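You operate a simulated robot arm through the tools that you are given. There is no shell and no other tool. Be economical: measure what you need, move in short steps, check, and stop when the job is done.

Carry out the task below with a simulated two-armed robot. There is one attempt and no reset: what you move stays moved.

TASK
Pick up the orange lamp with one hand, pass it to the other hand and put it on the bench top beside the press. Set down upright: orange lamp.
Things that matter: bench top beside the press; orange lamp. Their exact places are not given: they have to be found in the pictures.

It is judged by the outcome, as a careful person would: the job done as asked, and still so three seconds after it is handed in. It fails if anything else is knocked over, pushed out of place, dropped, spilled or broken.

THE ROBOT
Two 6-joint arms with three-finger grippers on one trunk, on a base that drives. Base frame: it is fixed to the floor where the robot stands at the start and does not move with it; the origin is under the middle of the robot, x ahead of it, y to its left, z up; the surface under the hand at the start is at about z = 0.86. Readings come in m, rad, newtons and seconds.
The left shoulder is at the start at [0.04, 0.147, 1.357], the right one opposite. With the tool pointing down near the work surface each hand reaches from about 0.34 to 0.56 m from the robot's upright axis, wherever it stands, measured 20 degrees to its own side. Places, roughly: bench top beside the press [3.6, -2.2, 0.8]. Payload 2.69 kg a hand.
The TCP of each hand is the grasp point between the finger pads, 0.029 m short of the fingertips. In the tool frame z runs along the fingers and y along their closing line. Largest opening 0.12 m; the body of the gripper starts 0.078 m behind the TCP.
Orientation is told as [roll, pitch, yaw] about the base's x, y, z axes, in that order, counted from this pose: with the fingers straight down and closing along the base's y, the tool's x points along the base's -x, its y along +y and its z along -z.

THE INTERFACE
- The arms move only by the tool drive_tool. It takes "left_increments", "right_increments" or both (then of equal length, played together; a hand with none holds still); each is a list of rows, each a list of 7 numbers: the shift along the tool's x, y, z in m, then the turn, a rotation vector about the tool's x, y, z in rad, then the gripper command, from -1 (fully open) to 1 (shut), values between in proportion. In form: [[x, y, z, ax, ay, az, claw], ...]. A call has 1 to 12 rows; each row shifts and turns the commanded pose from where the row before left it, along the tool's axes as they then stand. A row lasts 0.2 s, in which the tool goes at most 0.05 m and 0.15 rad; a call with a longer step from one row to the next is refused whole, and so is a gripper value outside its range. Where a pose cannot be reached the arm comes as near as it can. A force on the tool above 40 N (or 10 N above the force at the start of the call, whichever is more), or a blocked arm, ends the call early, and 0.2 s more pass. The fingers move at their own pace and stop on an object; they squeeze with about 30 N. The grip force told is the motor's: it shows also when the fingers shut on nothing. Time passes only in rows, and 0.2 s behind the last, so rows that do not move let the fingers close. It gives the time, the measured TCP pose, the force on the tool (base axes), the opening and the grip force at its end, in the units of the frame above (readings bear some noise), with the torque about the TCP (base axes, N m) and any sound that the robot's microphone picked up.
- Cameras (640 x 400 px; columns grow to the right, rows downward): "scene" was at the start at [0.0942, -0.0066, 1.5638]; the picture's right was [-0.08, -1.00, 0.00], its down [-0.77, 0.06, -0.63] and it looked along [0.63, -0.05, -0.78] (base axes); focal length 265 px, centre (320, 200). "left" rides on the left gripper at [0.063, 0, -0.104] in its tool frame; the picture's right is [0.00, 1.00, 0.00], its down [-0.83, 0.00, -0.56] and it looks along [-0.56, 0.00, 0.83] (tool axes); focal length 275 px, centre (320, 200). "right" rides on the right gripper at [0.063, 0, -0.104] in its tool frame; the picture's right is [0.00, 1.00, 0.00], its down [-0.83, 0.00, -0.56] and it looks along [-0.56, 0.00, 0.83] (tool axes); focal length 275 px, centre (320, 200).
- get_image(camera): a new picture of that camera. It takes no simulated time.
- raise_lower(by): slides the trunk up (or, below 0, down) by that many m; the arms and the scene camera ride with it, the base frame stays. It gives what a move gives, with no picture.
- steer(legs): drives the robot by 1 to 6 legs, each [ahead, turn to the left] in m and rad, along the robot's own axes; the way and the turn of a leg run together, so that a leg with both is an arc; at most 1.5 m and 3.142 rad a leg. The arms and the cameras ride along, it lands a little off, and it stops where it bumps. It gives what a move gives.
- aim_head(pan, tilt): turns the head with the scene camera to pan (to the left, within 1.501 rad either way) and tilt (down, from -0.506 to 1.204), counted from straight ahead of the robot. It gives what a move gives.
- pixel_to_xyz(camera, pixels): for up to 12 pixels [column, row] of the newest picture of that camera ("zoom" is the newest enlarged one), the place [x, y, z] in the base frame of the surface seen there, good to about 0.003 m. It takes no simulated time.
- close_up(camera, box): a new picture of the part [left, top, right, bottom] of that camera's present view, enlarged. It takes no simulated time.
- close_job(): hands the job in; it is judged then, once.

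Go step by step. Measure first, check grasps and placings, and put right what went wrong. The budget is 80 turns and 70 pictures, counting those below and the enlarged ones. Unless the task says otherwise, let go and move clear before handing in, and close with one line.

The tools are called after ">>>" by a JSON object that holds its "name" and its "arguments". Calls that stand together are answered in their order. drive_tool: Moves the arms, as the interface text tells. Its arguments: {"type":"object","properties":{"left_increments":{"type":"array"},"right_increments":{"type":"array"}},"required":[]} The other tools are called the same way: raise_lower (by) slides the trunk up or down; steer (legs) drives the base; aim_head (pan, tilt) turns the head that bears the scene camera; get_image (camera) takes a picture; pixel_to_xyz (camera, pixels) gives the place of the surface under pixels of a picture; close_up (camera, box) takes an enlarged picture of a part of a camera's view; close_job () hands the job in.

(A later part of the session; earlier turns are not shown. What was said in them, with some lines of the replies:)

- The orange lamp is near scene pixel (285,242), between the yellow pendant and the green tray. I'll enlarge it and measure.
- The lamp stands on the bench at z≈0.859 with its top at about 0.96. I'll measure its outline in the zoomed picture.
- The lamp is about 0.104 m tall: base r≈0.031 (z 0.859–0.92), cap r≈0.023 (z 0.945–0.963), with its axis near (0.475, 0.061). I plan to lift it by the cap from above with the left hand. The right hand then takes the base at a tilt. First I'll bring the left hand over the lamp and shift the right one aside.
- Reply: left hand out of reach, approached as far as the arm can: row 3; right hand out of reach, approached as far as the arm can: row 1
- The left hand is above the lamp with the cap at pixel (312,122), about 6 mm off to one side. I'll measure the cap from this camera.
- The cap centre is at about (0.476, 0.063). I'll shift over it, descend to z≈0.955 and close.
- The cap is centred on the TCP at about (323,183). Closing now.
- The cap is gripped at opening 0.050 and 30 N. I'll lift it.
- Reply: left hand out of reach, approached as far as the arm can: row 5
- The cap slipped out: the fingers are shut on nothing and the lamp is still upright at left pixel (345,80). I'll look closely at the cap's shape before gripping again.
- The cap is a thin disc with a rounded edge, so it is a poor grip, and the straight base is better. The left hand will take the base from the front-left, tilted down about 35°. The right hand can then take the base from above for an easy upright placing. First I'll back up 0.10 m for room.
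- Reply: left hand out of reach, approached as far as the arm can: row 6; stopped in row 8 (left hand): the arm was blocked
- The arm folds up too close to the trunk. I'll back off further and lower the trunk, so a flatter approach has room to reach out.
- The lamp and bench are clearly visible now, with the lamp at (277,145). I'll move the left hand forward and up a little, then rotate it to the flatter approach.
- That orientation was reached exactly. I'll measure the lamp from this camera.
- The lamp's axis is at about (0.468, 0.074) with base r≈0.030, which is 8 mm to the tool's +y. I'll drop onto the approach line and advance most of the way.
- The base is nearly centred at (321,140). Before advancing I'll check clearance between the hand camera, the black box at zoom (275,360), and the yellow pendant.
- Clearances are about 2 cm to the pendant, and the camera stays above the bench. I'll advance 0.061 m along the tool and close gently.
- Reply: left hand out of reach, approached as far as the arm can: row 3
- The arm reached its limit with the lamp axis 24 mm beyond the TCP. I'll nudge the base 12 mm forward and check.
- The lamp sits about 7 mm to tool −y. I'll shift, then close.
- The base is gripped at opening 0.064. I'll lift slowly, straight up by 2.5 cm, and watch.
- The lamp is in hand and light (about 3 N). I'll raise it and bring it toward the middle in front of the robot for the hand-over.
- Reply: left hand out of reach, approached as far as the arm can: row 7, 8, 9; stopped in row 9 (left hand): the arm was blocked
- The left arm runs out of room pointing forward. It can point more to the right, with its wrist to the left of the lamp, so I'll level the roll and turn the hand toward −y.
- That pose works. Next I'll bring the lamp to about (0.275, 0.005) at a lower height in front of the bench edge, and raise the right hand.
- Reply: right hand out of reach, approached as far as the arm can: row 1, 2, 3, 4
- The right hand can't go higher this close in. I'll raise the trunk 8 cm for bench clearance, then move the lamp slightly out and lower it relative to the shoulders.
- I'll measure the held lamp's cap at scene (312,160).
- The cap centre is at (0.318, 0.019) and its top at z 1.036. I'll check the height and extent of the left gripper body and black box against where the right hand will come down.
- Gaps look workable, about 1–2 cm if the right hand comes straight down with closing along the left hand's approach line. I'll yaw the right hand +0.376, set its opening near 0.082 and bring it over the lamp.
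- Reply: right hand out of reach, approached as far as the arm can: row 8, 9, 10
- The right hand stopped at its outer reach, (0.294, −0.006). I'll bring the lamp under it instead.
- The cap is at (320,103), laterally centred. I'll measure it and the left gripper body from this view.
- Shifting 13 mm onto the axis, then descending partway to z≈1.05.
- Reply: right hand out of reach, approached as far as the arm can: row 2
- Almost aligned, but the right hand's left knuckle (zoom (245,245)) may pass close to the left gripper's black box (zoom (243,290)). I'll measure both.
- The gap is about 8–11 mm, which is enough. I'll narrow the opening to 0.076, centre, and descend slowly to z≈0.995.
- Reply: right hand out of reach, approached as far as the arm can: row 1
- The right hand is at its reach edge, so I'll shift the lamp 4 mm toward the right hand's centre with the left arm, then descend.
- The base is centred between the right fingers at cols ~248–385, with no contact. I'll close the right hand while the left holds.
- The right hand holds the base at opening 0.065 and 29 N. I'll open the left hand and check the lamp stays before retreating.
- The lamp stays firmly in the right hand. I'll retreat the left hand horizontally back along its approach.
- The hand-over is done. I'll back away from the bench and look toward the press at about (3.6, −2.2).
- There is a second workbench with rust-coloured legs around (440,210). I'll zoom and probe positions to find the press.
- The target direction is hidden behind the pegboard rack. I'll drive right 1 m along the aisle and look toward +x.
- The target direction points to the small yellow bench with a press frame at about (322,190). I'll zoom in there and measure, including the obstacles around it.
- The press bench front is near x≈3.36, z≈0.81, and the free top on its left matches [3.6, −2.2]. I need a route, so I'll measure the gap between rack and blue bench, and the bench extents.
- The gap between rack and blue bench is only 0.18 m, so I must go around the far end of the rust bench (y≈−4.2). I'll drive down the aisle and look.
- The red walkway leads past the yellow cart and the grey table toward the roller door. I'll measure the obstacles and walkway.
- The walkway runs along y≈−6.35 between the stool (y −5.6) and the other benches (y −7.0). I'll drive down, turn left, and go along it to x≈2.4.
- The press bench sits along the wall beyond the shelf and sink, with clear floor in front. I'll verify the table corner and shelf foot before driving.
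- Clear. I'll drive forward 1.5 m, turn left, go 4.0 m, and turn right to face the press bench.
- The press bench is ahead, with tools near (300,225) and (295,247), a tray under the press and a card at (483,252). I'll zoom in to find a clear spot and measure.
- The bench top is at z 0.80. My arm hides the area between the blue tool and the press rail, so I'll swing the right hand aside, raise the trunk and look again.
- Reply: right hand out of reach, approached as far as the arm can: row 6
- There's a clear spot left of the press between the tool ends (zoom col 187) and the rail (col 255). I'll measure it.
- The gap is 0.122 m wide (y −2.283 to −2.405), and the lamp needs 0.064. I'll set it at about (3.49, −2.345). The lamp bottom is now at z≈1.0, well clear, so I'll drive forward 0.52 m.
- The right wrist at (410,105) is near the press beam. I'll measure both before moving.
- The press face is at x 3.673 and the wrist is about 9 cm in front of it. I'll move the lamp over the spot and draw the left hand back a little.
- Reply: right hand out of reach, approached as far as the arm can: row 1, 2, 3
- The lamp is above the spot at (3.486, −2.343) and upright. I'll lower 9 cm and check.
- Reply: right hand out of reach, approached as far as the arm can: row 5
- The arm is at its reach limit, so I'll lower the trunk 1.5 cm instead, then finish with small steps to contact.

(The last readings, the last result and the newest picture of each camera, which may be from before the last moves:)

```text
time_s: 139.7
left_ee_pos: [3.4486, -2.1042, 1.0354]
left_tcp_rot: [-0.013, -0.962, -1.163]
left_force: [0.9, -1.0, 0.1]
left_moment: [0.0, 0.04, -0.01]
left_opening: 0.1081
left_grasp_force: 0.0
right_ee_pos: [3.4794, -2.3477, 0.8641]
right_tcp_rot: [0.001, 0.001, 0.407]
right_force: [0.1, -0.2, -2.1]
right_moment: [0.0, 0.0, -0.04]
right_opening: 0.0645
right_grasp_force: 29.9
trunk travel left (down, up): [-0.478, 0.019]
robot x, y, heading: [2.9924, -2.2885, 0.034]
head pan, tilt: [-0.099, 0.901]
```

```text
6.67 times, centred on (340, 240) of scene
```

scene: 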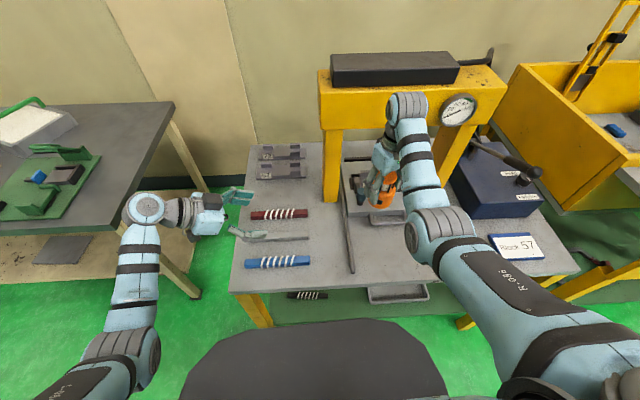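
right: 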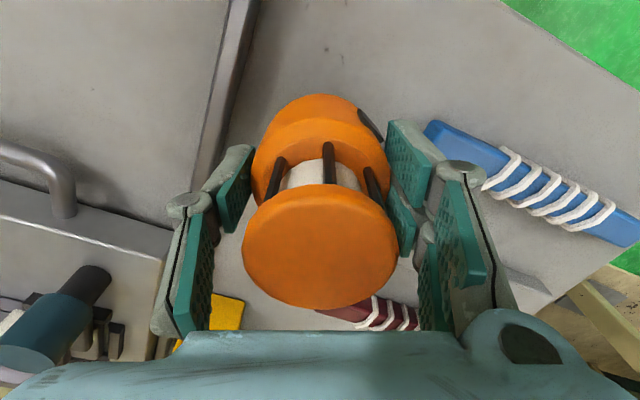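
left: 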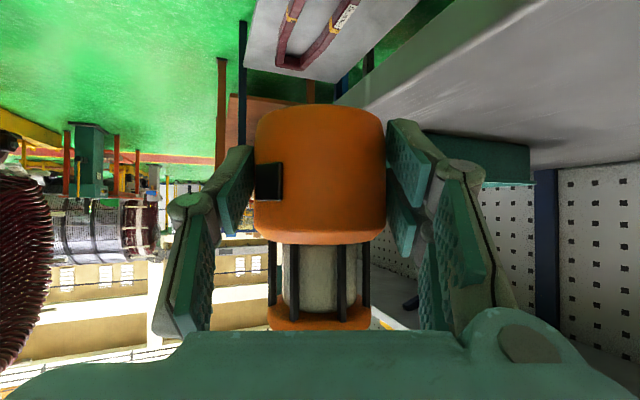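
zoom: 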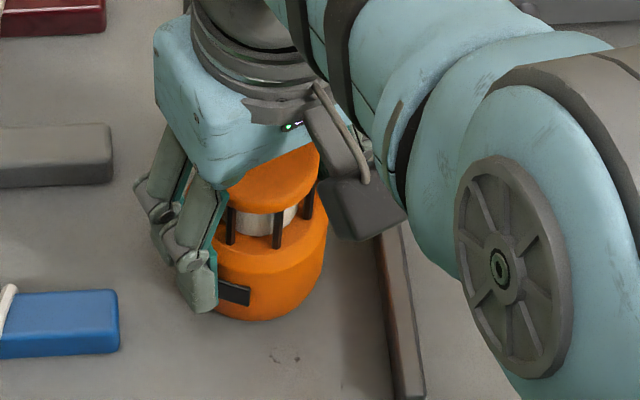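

The weight is still hanging, with Fz≈−2. I'll continue in tiny steps until contact.

>>> {"name": "drive_tool", "arguments": {"right_increments": [[0, 0, 0.001, 0, 0, 0, 1], [0, 0, 0.001, 0, 0, 0, 1]]}}

>>> {"name": "drive_tool", "arguments": {"right_increments": [[0, 0, 0.001, 0, 0, 0, 1], [0, 0, 0.001, 0, 0, 0, 1]]}}

```text
time_s: 140.3
left_ee_pos: [3.4493, -2.1042, 1.0371]
left_tcp_rot: [-0.012, -0.962, -1.164]
left_force: [0.2, -0.5, 0.4]
left_moment: [0.02, -0.07, 0.02]
left_opening: 0.1081
left_grasp_force: 0.1
right_ee_pos: [3.4788, -2.3501, 0.8622]
right_tcp_rot: [0.002, 0.002, 0.407]
right_force: [-0.1, 0.3, -2.5]
right_moment: [0.01, 0.03, 0.0]
right_opening: 0.0642
right_grasp_force: 29.5
trunk travel left (down, up): [-0.478, 0.019]
robot x, y, heading: [2.9918, -2.2875, 0.037]
head pan, tilt: [-0.099, 0.901]
```

```text
time_s: 140.9
left_ee_pos: [3.4495, -2.1045, 1.0347]
left_tcp_rot: [-0.013, -0.962, -1.164]
left_force: [1.1, -0.7, 0.5]
left_moment: [0.0, -0.01, 0.0]
left_opening: 0.1083
left_grasp_force: 0.0
right_ee_pos: [3.4783, -2.3471, 0.8606]
right_tcp_rot: [-0.001, 0.0, 0.407]
right_force: [-0.6, 0.3, -2.2]
right_moment: [-0.02, 0.03, 0.0]
right_opening: 0.0646
right_grasp_force: 30.0
trunk travel left (down, up): [-0.478, 0.019]
robot x, y, heading: [2.9924, -2.2857, 0.03]
head pan, tilt: [-0.099, 0.901]
```

>>> {"name": "drive_tool", "arguments": {"right_increments": [[0, 0, 0.001, 0, 0, 0, 1], [0, 0, 0.001, 0, 0, 0, 1]]}}

>>> {"name": "drive_tool", "arguments": {"right_increments": [[0, 0, 0.001, 0, 0, 0, 1], [0, 0, 0.001, 0, 0, 0, 1]]}}

```text
time_s: 141.5
left_ee_pos: [3.4484, -2.1053, 1.0348]
left_tcp_rot: [-0.011, -0.962, -1.163]
left_force: [-0.4, 0.5, -0.1]
left_moment: [0.01, 0.01, 0.03]
left_opening: 0.1081
left_grasp_force: 0.1
right_ee_pos: [3.477, -2.3495, 0.8597]
right_tcp_rot: [-0.001, 0.002, 0.406]
right_force: [0.8, 1.0, -2.5]
right_moment: [-0.02, -0.01, -0.03]
right_opening: 0.0645
right_grasp_force: 30.3
trunk travel left (down, up): [-0.478, 0.019]
robot x, y, heading: [2.9896, -2.2832, 0.028]
head pan, tilt: [-0.099, 0.901]
```

```text
time_s: 142.1
left_ee_pos: [3.4481, -2.1054, 1.0355]
left_tcp_rot: [-0.013, -0.961, -1.165]
left_force: [0.3, 0.6, -0.9]
left_moment: [0.02, -0.01, 0.0]
left_opening: 0.108
left_grasp_force: 0.1
right_ee_pos: [3.4777, -2.3496, 0.8591]
right_tcp_rot: [0.0, 0.001, 0.406]
right_force: [-0.3, -0.1, -3.1]
right_moment: [0.02, 0.0, 0.0]
right_opening: 0.064
right_grasp_force: 29.8
right hand out of reach, approached as far as the arm can: row 1
trunk travel left (down, up): [-0.478, 0.019]
robot x, y, heading: [2.9944, -2.2824, 0.032]
head pan, tilt: [-0.099, 0.901]
```

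Still hanging, so I'll measure the lamp's cap height against the bench to know the gap left.

>>> {"name": "close_up", "arguments": {"camera": "scene", "box": [300, 210, 380, 270]}}

>>> {"name": "pixel_to_xyz", "arguments": {"camera": "zoom", "pixels": [[275, 180], [290, 195], [265, 290], [265, 305], [265, 314], [262, 325], [262, 340], [320, 240], [300, 290], [330, 300]]}}

```text
6.67 times, centred on (340, 240) of scene
```

zoom: 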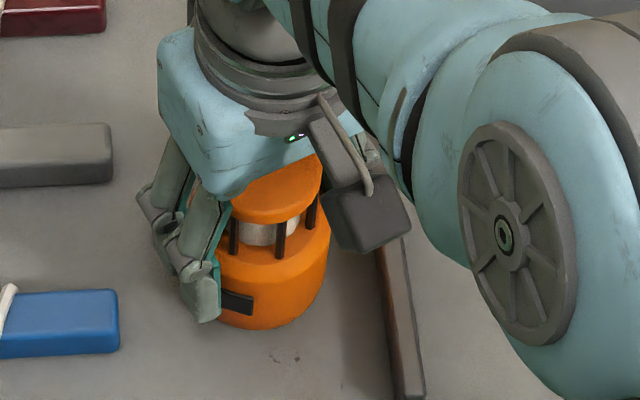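

```text
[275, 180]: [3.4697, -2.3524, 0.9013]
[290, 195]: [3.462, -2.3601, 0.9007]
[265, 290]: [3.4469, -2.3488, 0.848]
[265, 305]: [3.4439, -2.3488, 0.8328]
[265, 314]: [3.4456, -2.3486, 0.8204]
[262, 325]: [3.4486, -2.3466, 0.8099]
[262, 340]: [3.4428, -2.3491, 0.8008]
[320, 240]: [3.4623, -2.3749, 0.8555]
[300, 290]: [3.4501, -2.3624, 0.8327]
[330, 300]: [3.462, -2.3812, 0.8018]
```

The cap top is at 0.901, so the bottom is within 1–2 mm of the bench. I'll lower the trunk 3 mm and read the force.

>>> {"name": "raise_lower", "arguments": {"by": -0.003}}

>>> {"name": "drive_tool", "arguments": {"right_increments": [[0, 0, 0, 0, 0, 0, 1]]}}

```text
time_s: 142.7
left_ee_pos: [3.4467, -2.1045, 1.0328]
left_tcp_rot: [-0.008, -0.963, -1.167]
left_force: [0.2, -0.8, -0.5]
left_moment: [-0.03, -0.01, -0.02]
left_opening: 0.1078
left_grasp_force: 0.0
right_ee_pos: [3.4766, -2.3486, 0.8573]
right_tcp_rot: [-0.001, -0.005, 0.406]
right_force: [-0.4, -1.6, 20.3]
right_moment: [-0.03, -0.02, -0.14]
right_opening: 0.0646
right_grasp_force: 30.0
trunk travel left (down, up): [-0.475, 0.022]
robot x, y, heading: [2.9917, -2.2844, 0.029]
head pan, tilt: [-0.099, 0.901]
```

```text
time_s: 143.1
left_ee_pos: [3.4475, -2.1038, 1.0327]
left_tcp_rot: [-0.008, -0.963, -1.168]
left_force: [0.9, -0.5, 1.1]
left_moment: [0.01, 0.0, 0.0]
left_opening: 0.1079
left_grasp_force: 0.2
right_ee_pos: [3.4764, -2.3495, 0.8578]
right_tcp_rot: [-0.002, -0.004, 0.407]
right_force: [4.9, -1.4, 20.3]
right_moment: [-0.03, -0.22, -0.16]
right_opening: 0.0644
right_grasp_force: 29.7
trunk travel left (down, up): [-0.475, 0.022]
robot x, y, heading: [2.9975, -2.2854, 0.029]
head pan, tilt: [-0.099, 0.901]
```

Contact at 20 N. I'll ease off 1 mm, then open gently to 0.076.

>>> {"name": "raise_lower", "arguments": {"by": 0.001}}

>>> {"name": "drive_tool", "arguments": {"right_increments": [[0, 0, 0, 0, 0, 0, 0.2], [0, 0, 0, 0, 0, 0, -0.05], [0, 0, 0, 0, 0, 0, -0.15], [0, 0, 0, 0, 0, 0, -0.25], [0, 0, 0, 0, 0, 0, -0.27], [0, 0, 0, 0, 0, 0, -0.27]]}}

>>> {"name": "get_image", "arguments": {"camera": "right"}}

```text
time_s: 143.6
left_ee_pos: [3.4472, -2.1038, 1.0338]
left_tcp_rot: [-0.011, -0.963, -1.167]
left_force: [0.5, -0.4, 0.4]
left_moment: [-0.01, 0.01, -0.01]
left_opening: 0.1079
left_grasp_force: 0.0
right_ee_pos: [3.4773, -2.3485, 0.8575]
right_tcp_rot: [0.0, -0.001, 0.407]
right_force: [6.8, -0.5, 16.8]
right_moment: [0.26, -0.62, -0.14]
right_opening: 0.0641
right_grasp_force: 29.7
trunk travel left (down, up): [-0.476, 0.021]
robot x, y, heading: [2.9897, -2.2838, 0.033]
head pan, tilt: [-0.099, 0.901]
```

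```text
time_s: 145.0
left_ee_pos: [3.4484, -2.105, 1.0348]
left_tcp_rot: [-0.014, -0.962, -1.164]
left_force: [0.0, 0.4, 0.2]
left_moment: [-0.02, 0.0, 0.02]
left_opening: 0.1079
left_grasp_force: 0.1
right_ee_pos: [3.4765, -2.349, 0.8565]
right_tcp_rot: [0.001, 0.002, 0.407]
right_force: [0.2, 0.2, 0.1]
right_moment: [0.0, -0.03, -0.01]
right_opening: 0.076
right_grasp_force: 0.0
trunk travel left (down, up): [-0.476, 0.021]
robot x, y, heading: [2.9946, -2.2826, 0.03]
head pan, tilt: [-0.099, 0.901]
```

```text
10 pictures are left
```

right: 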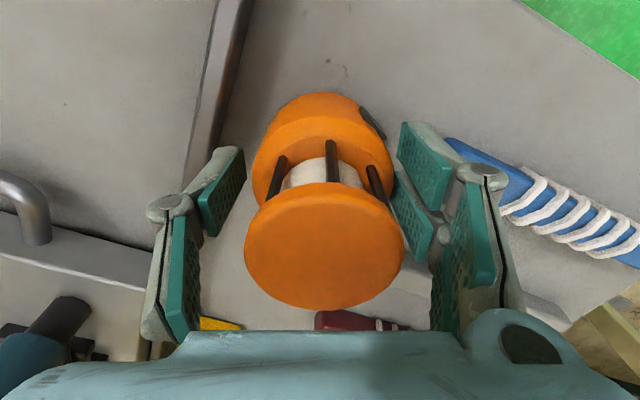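

The lamp is released and standing with a gap on both sides. I'll raise the trunk first, straight up, then the arm.

>>> {"name": "raise_lower", "arguments": {"by": 0.02}}

>>> {"name": "drive_tool", "arguments": {"right_increments": [[0, 0, -0.01, 0, 0, 0, -0.27], [0, 0, -0.02, 0, 0, 0, -0.27], [0, 0, -0.02, 0, 0, 0, -0.27], [0, 0, 0, 0, 0, 0, -0.27]]}}

>>> {"name": "get_image", "arguments": {"camera": "right"}}

```text
time_s: 145.6
left_ee_pos: [3.4481, -2.1043, 1.0525]
left_tcp_rot: [-0.011, -0.961, -1.166]
left_force: [-0.3, -0.6, 0.4]
left_moment: [0.0, 0.02, -0.02]
left_opening: 0.1079
left_grasp_force: 0.0
right_ee_pos: [3.4748, -2.3491, 0.8766]
right_tcp_rot: [0.002, -0.002, 0.406]
right_force: [0.4, 0.2, 0.0]
right_moment: [0.0, 0.03, -0.03]
right_opening: 0.0761
right_grasp_force: 0.0
trunk travel left (down, up): [-0.496, 0.001]
robot x, y, heading: [2.9922, -2.2836, 0.031]
head pan, tilt: [-0.099, 0.901]
```

```text
time_s: 146.6
left_ee_pos: [3.4484, -2.1042, 1.0517]
left_tcp_rot: [-0.014, -0.962, -1.162]
left_force: [-0.6, 0.1, 0.3]
left_moment: [0.0, -0.03, 0.0]
left_opening: 0.1079
left_grasp_force: 0.0
right_ee_pos: [3.4954, -2.343, 0.916]
right_tcp_rot: [0.0, 0.003, 0.408]
right_force: [0.7, 0.6, -0.4]
right_moment: [0.01, 0.03, -0.03]
right_opening: 0.0762
right_grasp_force: 0.1
right hand out of reach, approached as far as the arm can: row 2, 3
trunk travel left (down, up): [-0.496, 0.001]
robot x, y, heading: [2.9933, -2.2834, 0.026]
head pan, tilt: [-0.099, 0.901]
```

```text
9 pictures are left
```

right: 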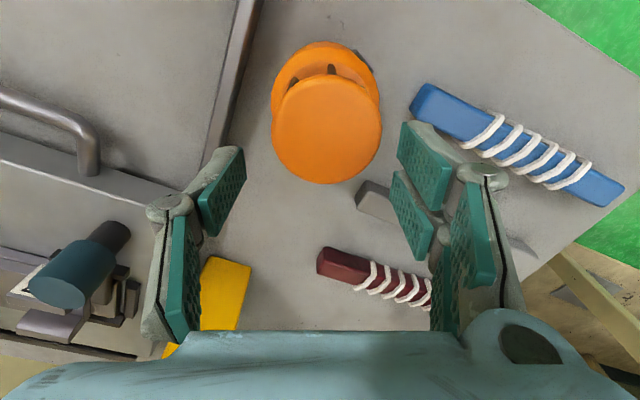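

The lamp stands well, and the hand drifts slightly forward as it rises without touching. I'll lift another 5 cm to clear the cap, then check.

>>> {"name": "drive_tool", "arguments": {"right_increments": [[0, 0, -0.015, 0, 0, 0, -0.27], [0, 0, -0.02, 0, 0, 0, -0.27], [0, 0, -0.02, 0, 0, 0, -0.27], [0, 0, 0, 0, 0, 0, -0.27]]}}

>>> {"name": "get_image", "arguments": {"camera": "scene"}}

```text
time_s: 147.6
left_ee_pos: [3.4476, -2.1039, 1.0523]
left_tcp_rot: [-0.013, -0.962, -1.163]
left_force: [-0.7, 0.7, 0.6]
left_moment: [0.02, -0.02, -0.02]
left_opening: 0.1077
left_grasp_force: 0.2
right_ee_pos: [3.5127, -2.3376, 0.9621]
right_tcp_rot: [0.001, 0.002, 0.406]
right_force: [0.1, 0.7, 0.4]
right_moment: [0.0, -0.02, -0.03]
right_opening: 0.0761
right_grasp_force: 0.0
right hand out of reach, approached as far as the arm can: row 1, 2, 3
trunk travel left (down, up): [-0.496, 0.001]
robot x, y, heading: [2.9931, -2.2817, 0.029]
head pan, tilt: [-0.099, 0.901]
```

```text
8 pictures are left
```

scene: 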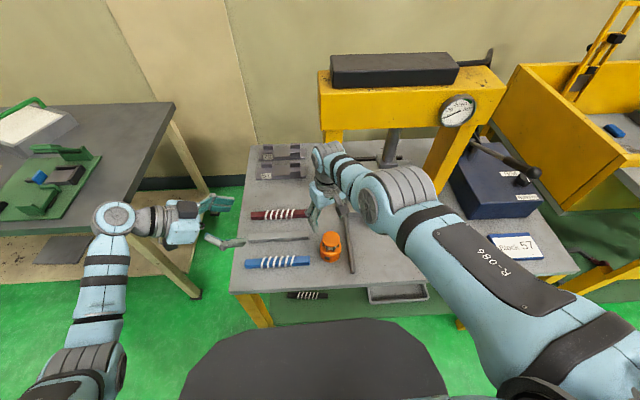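

The fingertips are at z≈0.933, 3 cm above the lamp's top at 0.901. I'll back the robot straight away and check the final scene.

>>> {"name": "steer", "arguments": {"legs": [[-0.5, 0]]}}

>>> {"name": "aim_head", "arguments": {"pan": 0.0, "tilt": 0.5}}

>>> {"name": "close_up", "arguments": {"camera": "scene", "box": [250, 170, 500, 326]}}

```text
time_s: 150.6
left_ee_pos: [2.9527, -2.117, 1.0514]
left_tcp_rot: [-0.017, -0.963, -1.146]
left_force: [0.6, 0.3, 0.0]
left_moment: [0.0, 0.02, -0.03]
left_opening: 0.1079
left_grasp_force: 0.0
right_ee_pos: [3.0221, -2.3473, 0.9625]
right_tcp_rot: [0.001, 0.005, 0.422]
right_force: [0.6, -0.4, 0.2]
right_moment: [-0.01, -0.01, 0.04]
right_opening: 0.0761
right_grasp_force: 0.0
trunk travel left (down, up): [-0.496, 0.001]
robot x, y, heading: [2.4995, -2.3026, 0.044]
head pan, tilt: [-0.099, 0.901]
```

```text
time_s: 151.4
left_ee_pos: [2.9523, -2.1165, 1.0517]
left_tcp_rot: [-0.01, -0.964, -1.15]
left_force: [-0.4, 0.7, 0.9]
left_moment: [0.01, 0.03, 0.01]
left_opening: 0.108
left_grasp_force: 0.1
right_ee_pos: [3.0211, -2.3481, 0.9629]
right_tcp_rot: [0.001, 0.003, 0.422]
right_force: [-0.7, 0.4, 0.3]
right_moment: [0.05, -0.02, 0.03]
right_opening: 0.0761
right_grasp_force: 0.1
trunk travel left (down, up): [-0.496, 0.001]
robot x, y, heading: [2.499, -2.3056, 0.047]
head pan, tilt: [0.0, 0.499]
```

```text
2.56 times, centred on (375, 248) of scene
```

zoom: 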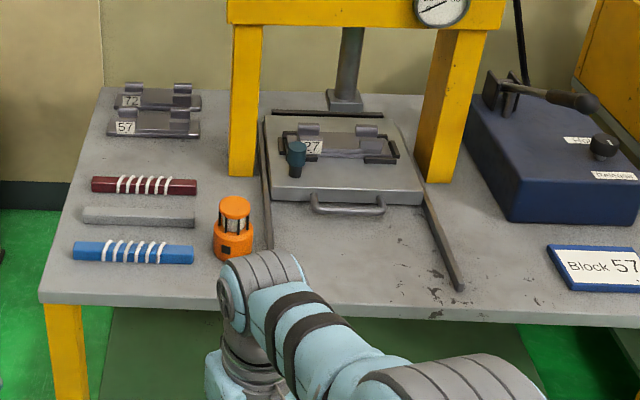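

The lamp stands upright on the bench top left of the press at zoom (233,228). The tools around it are undisturbed and both hands are clear, so I'm handing in.

>>> {"name": "close_job", "arguments": {}}

```text
The job is handed in.
```

I picked the orange lamp up with the left hand, passed it to the right, and set it down upright on the bench top beside the press, at about (3.48, −2.35). Nothing else was disturbed, though my first grip, on the lamp's cap, slipped off as I lifted. The lamp stayed upright on its bench.
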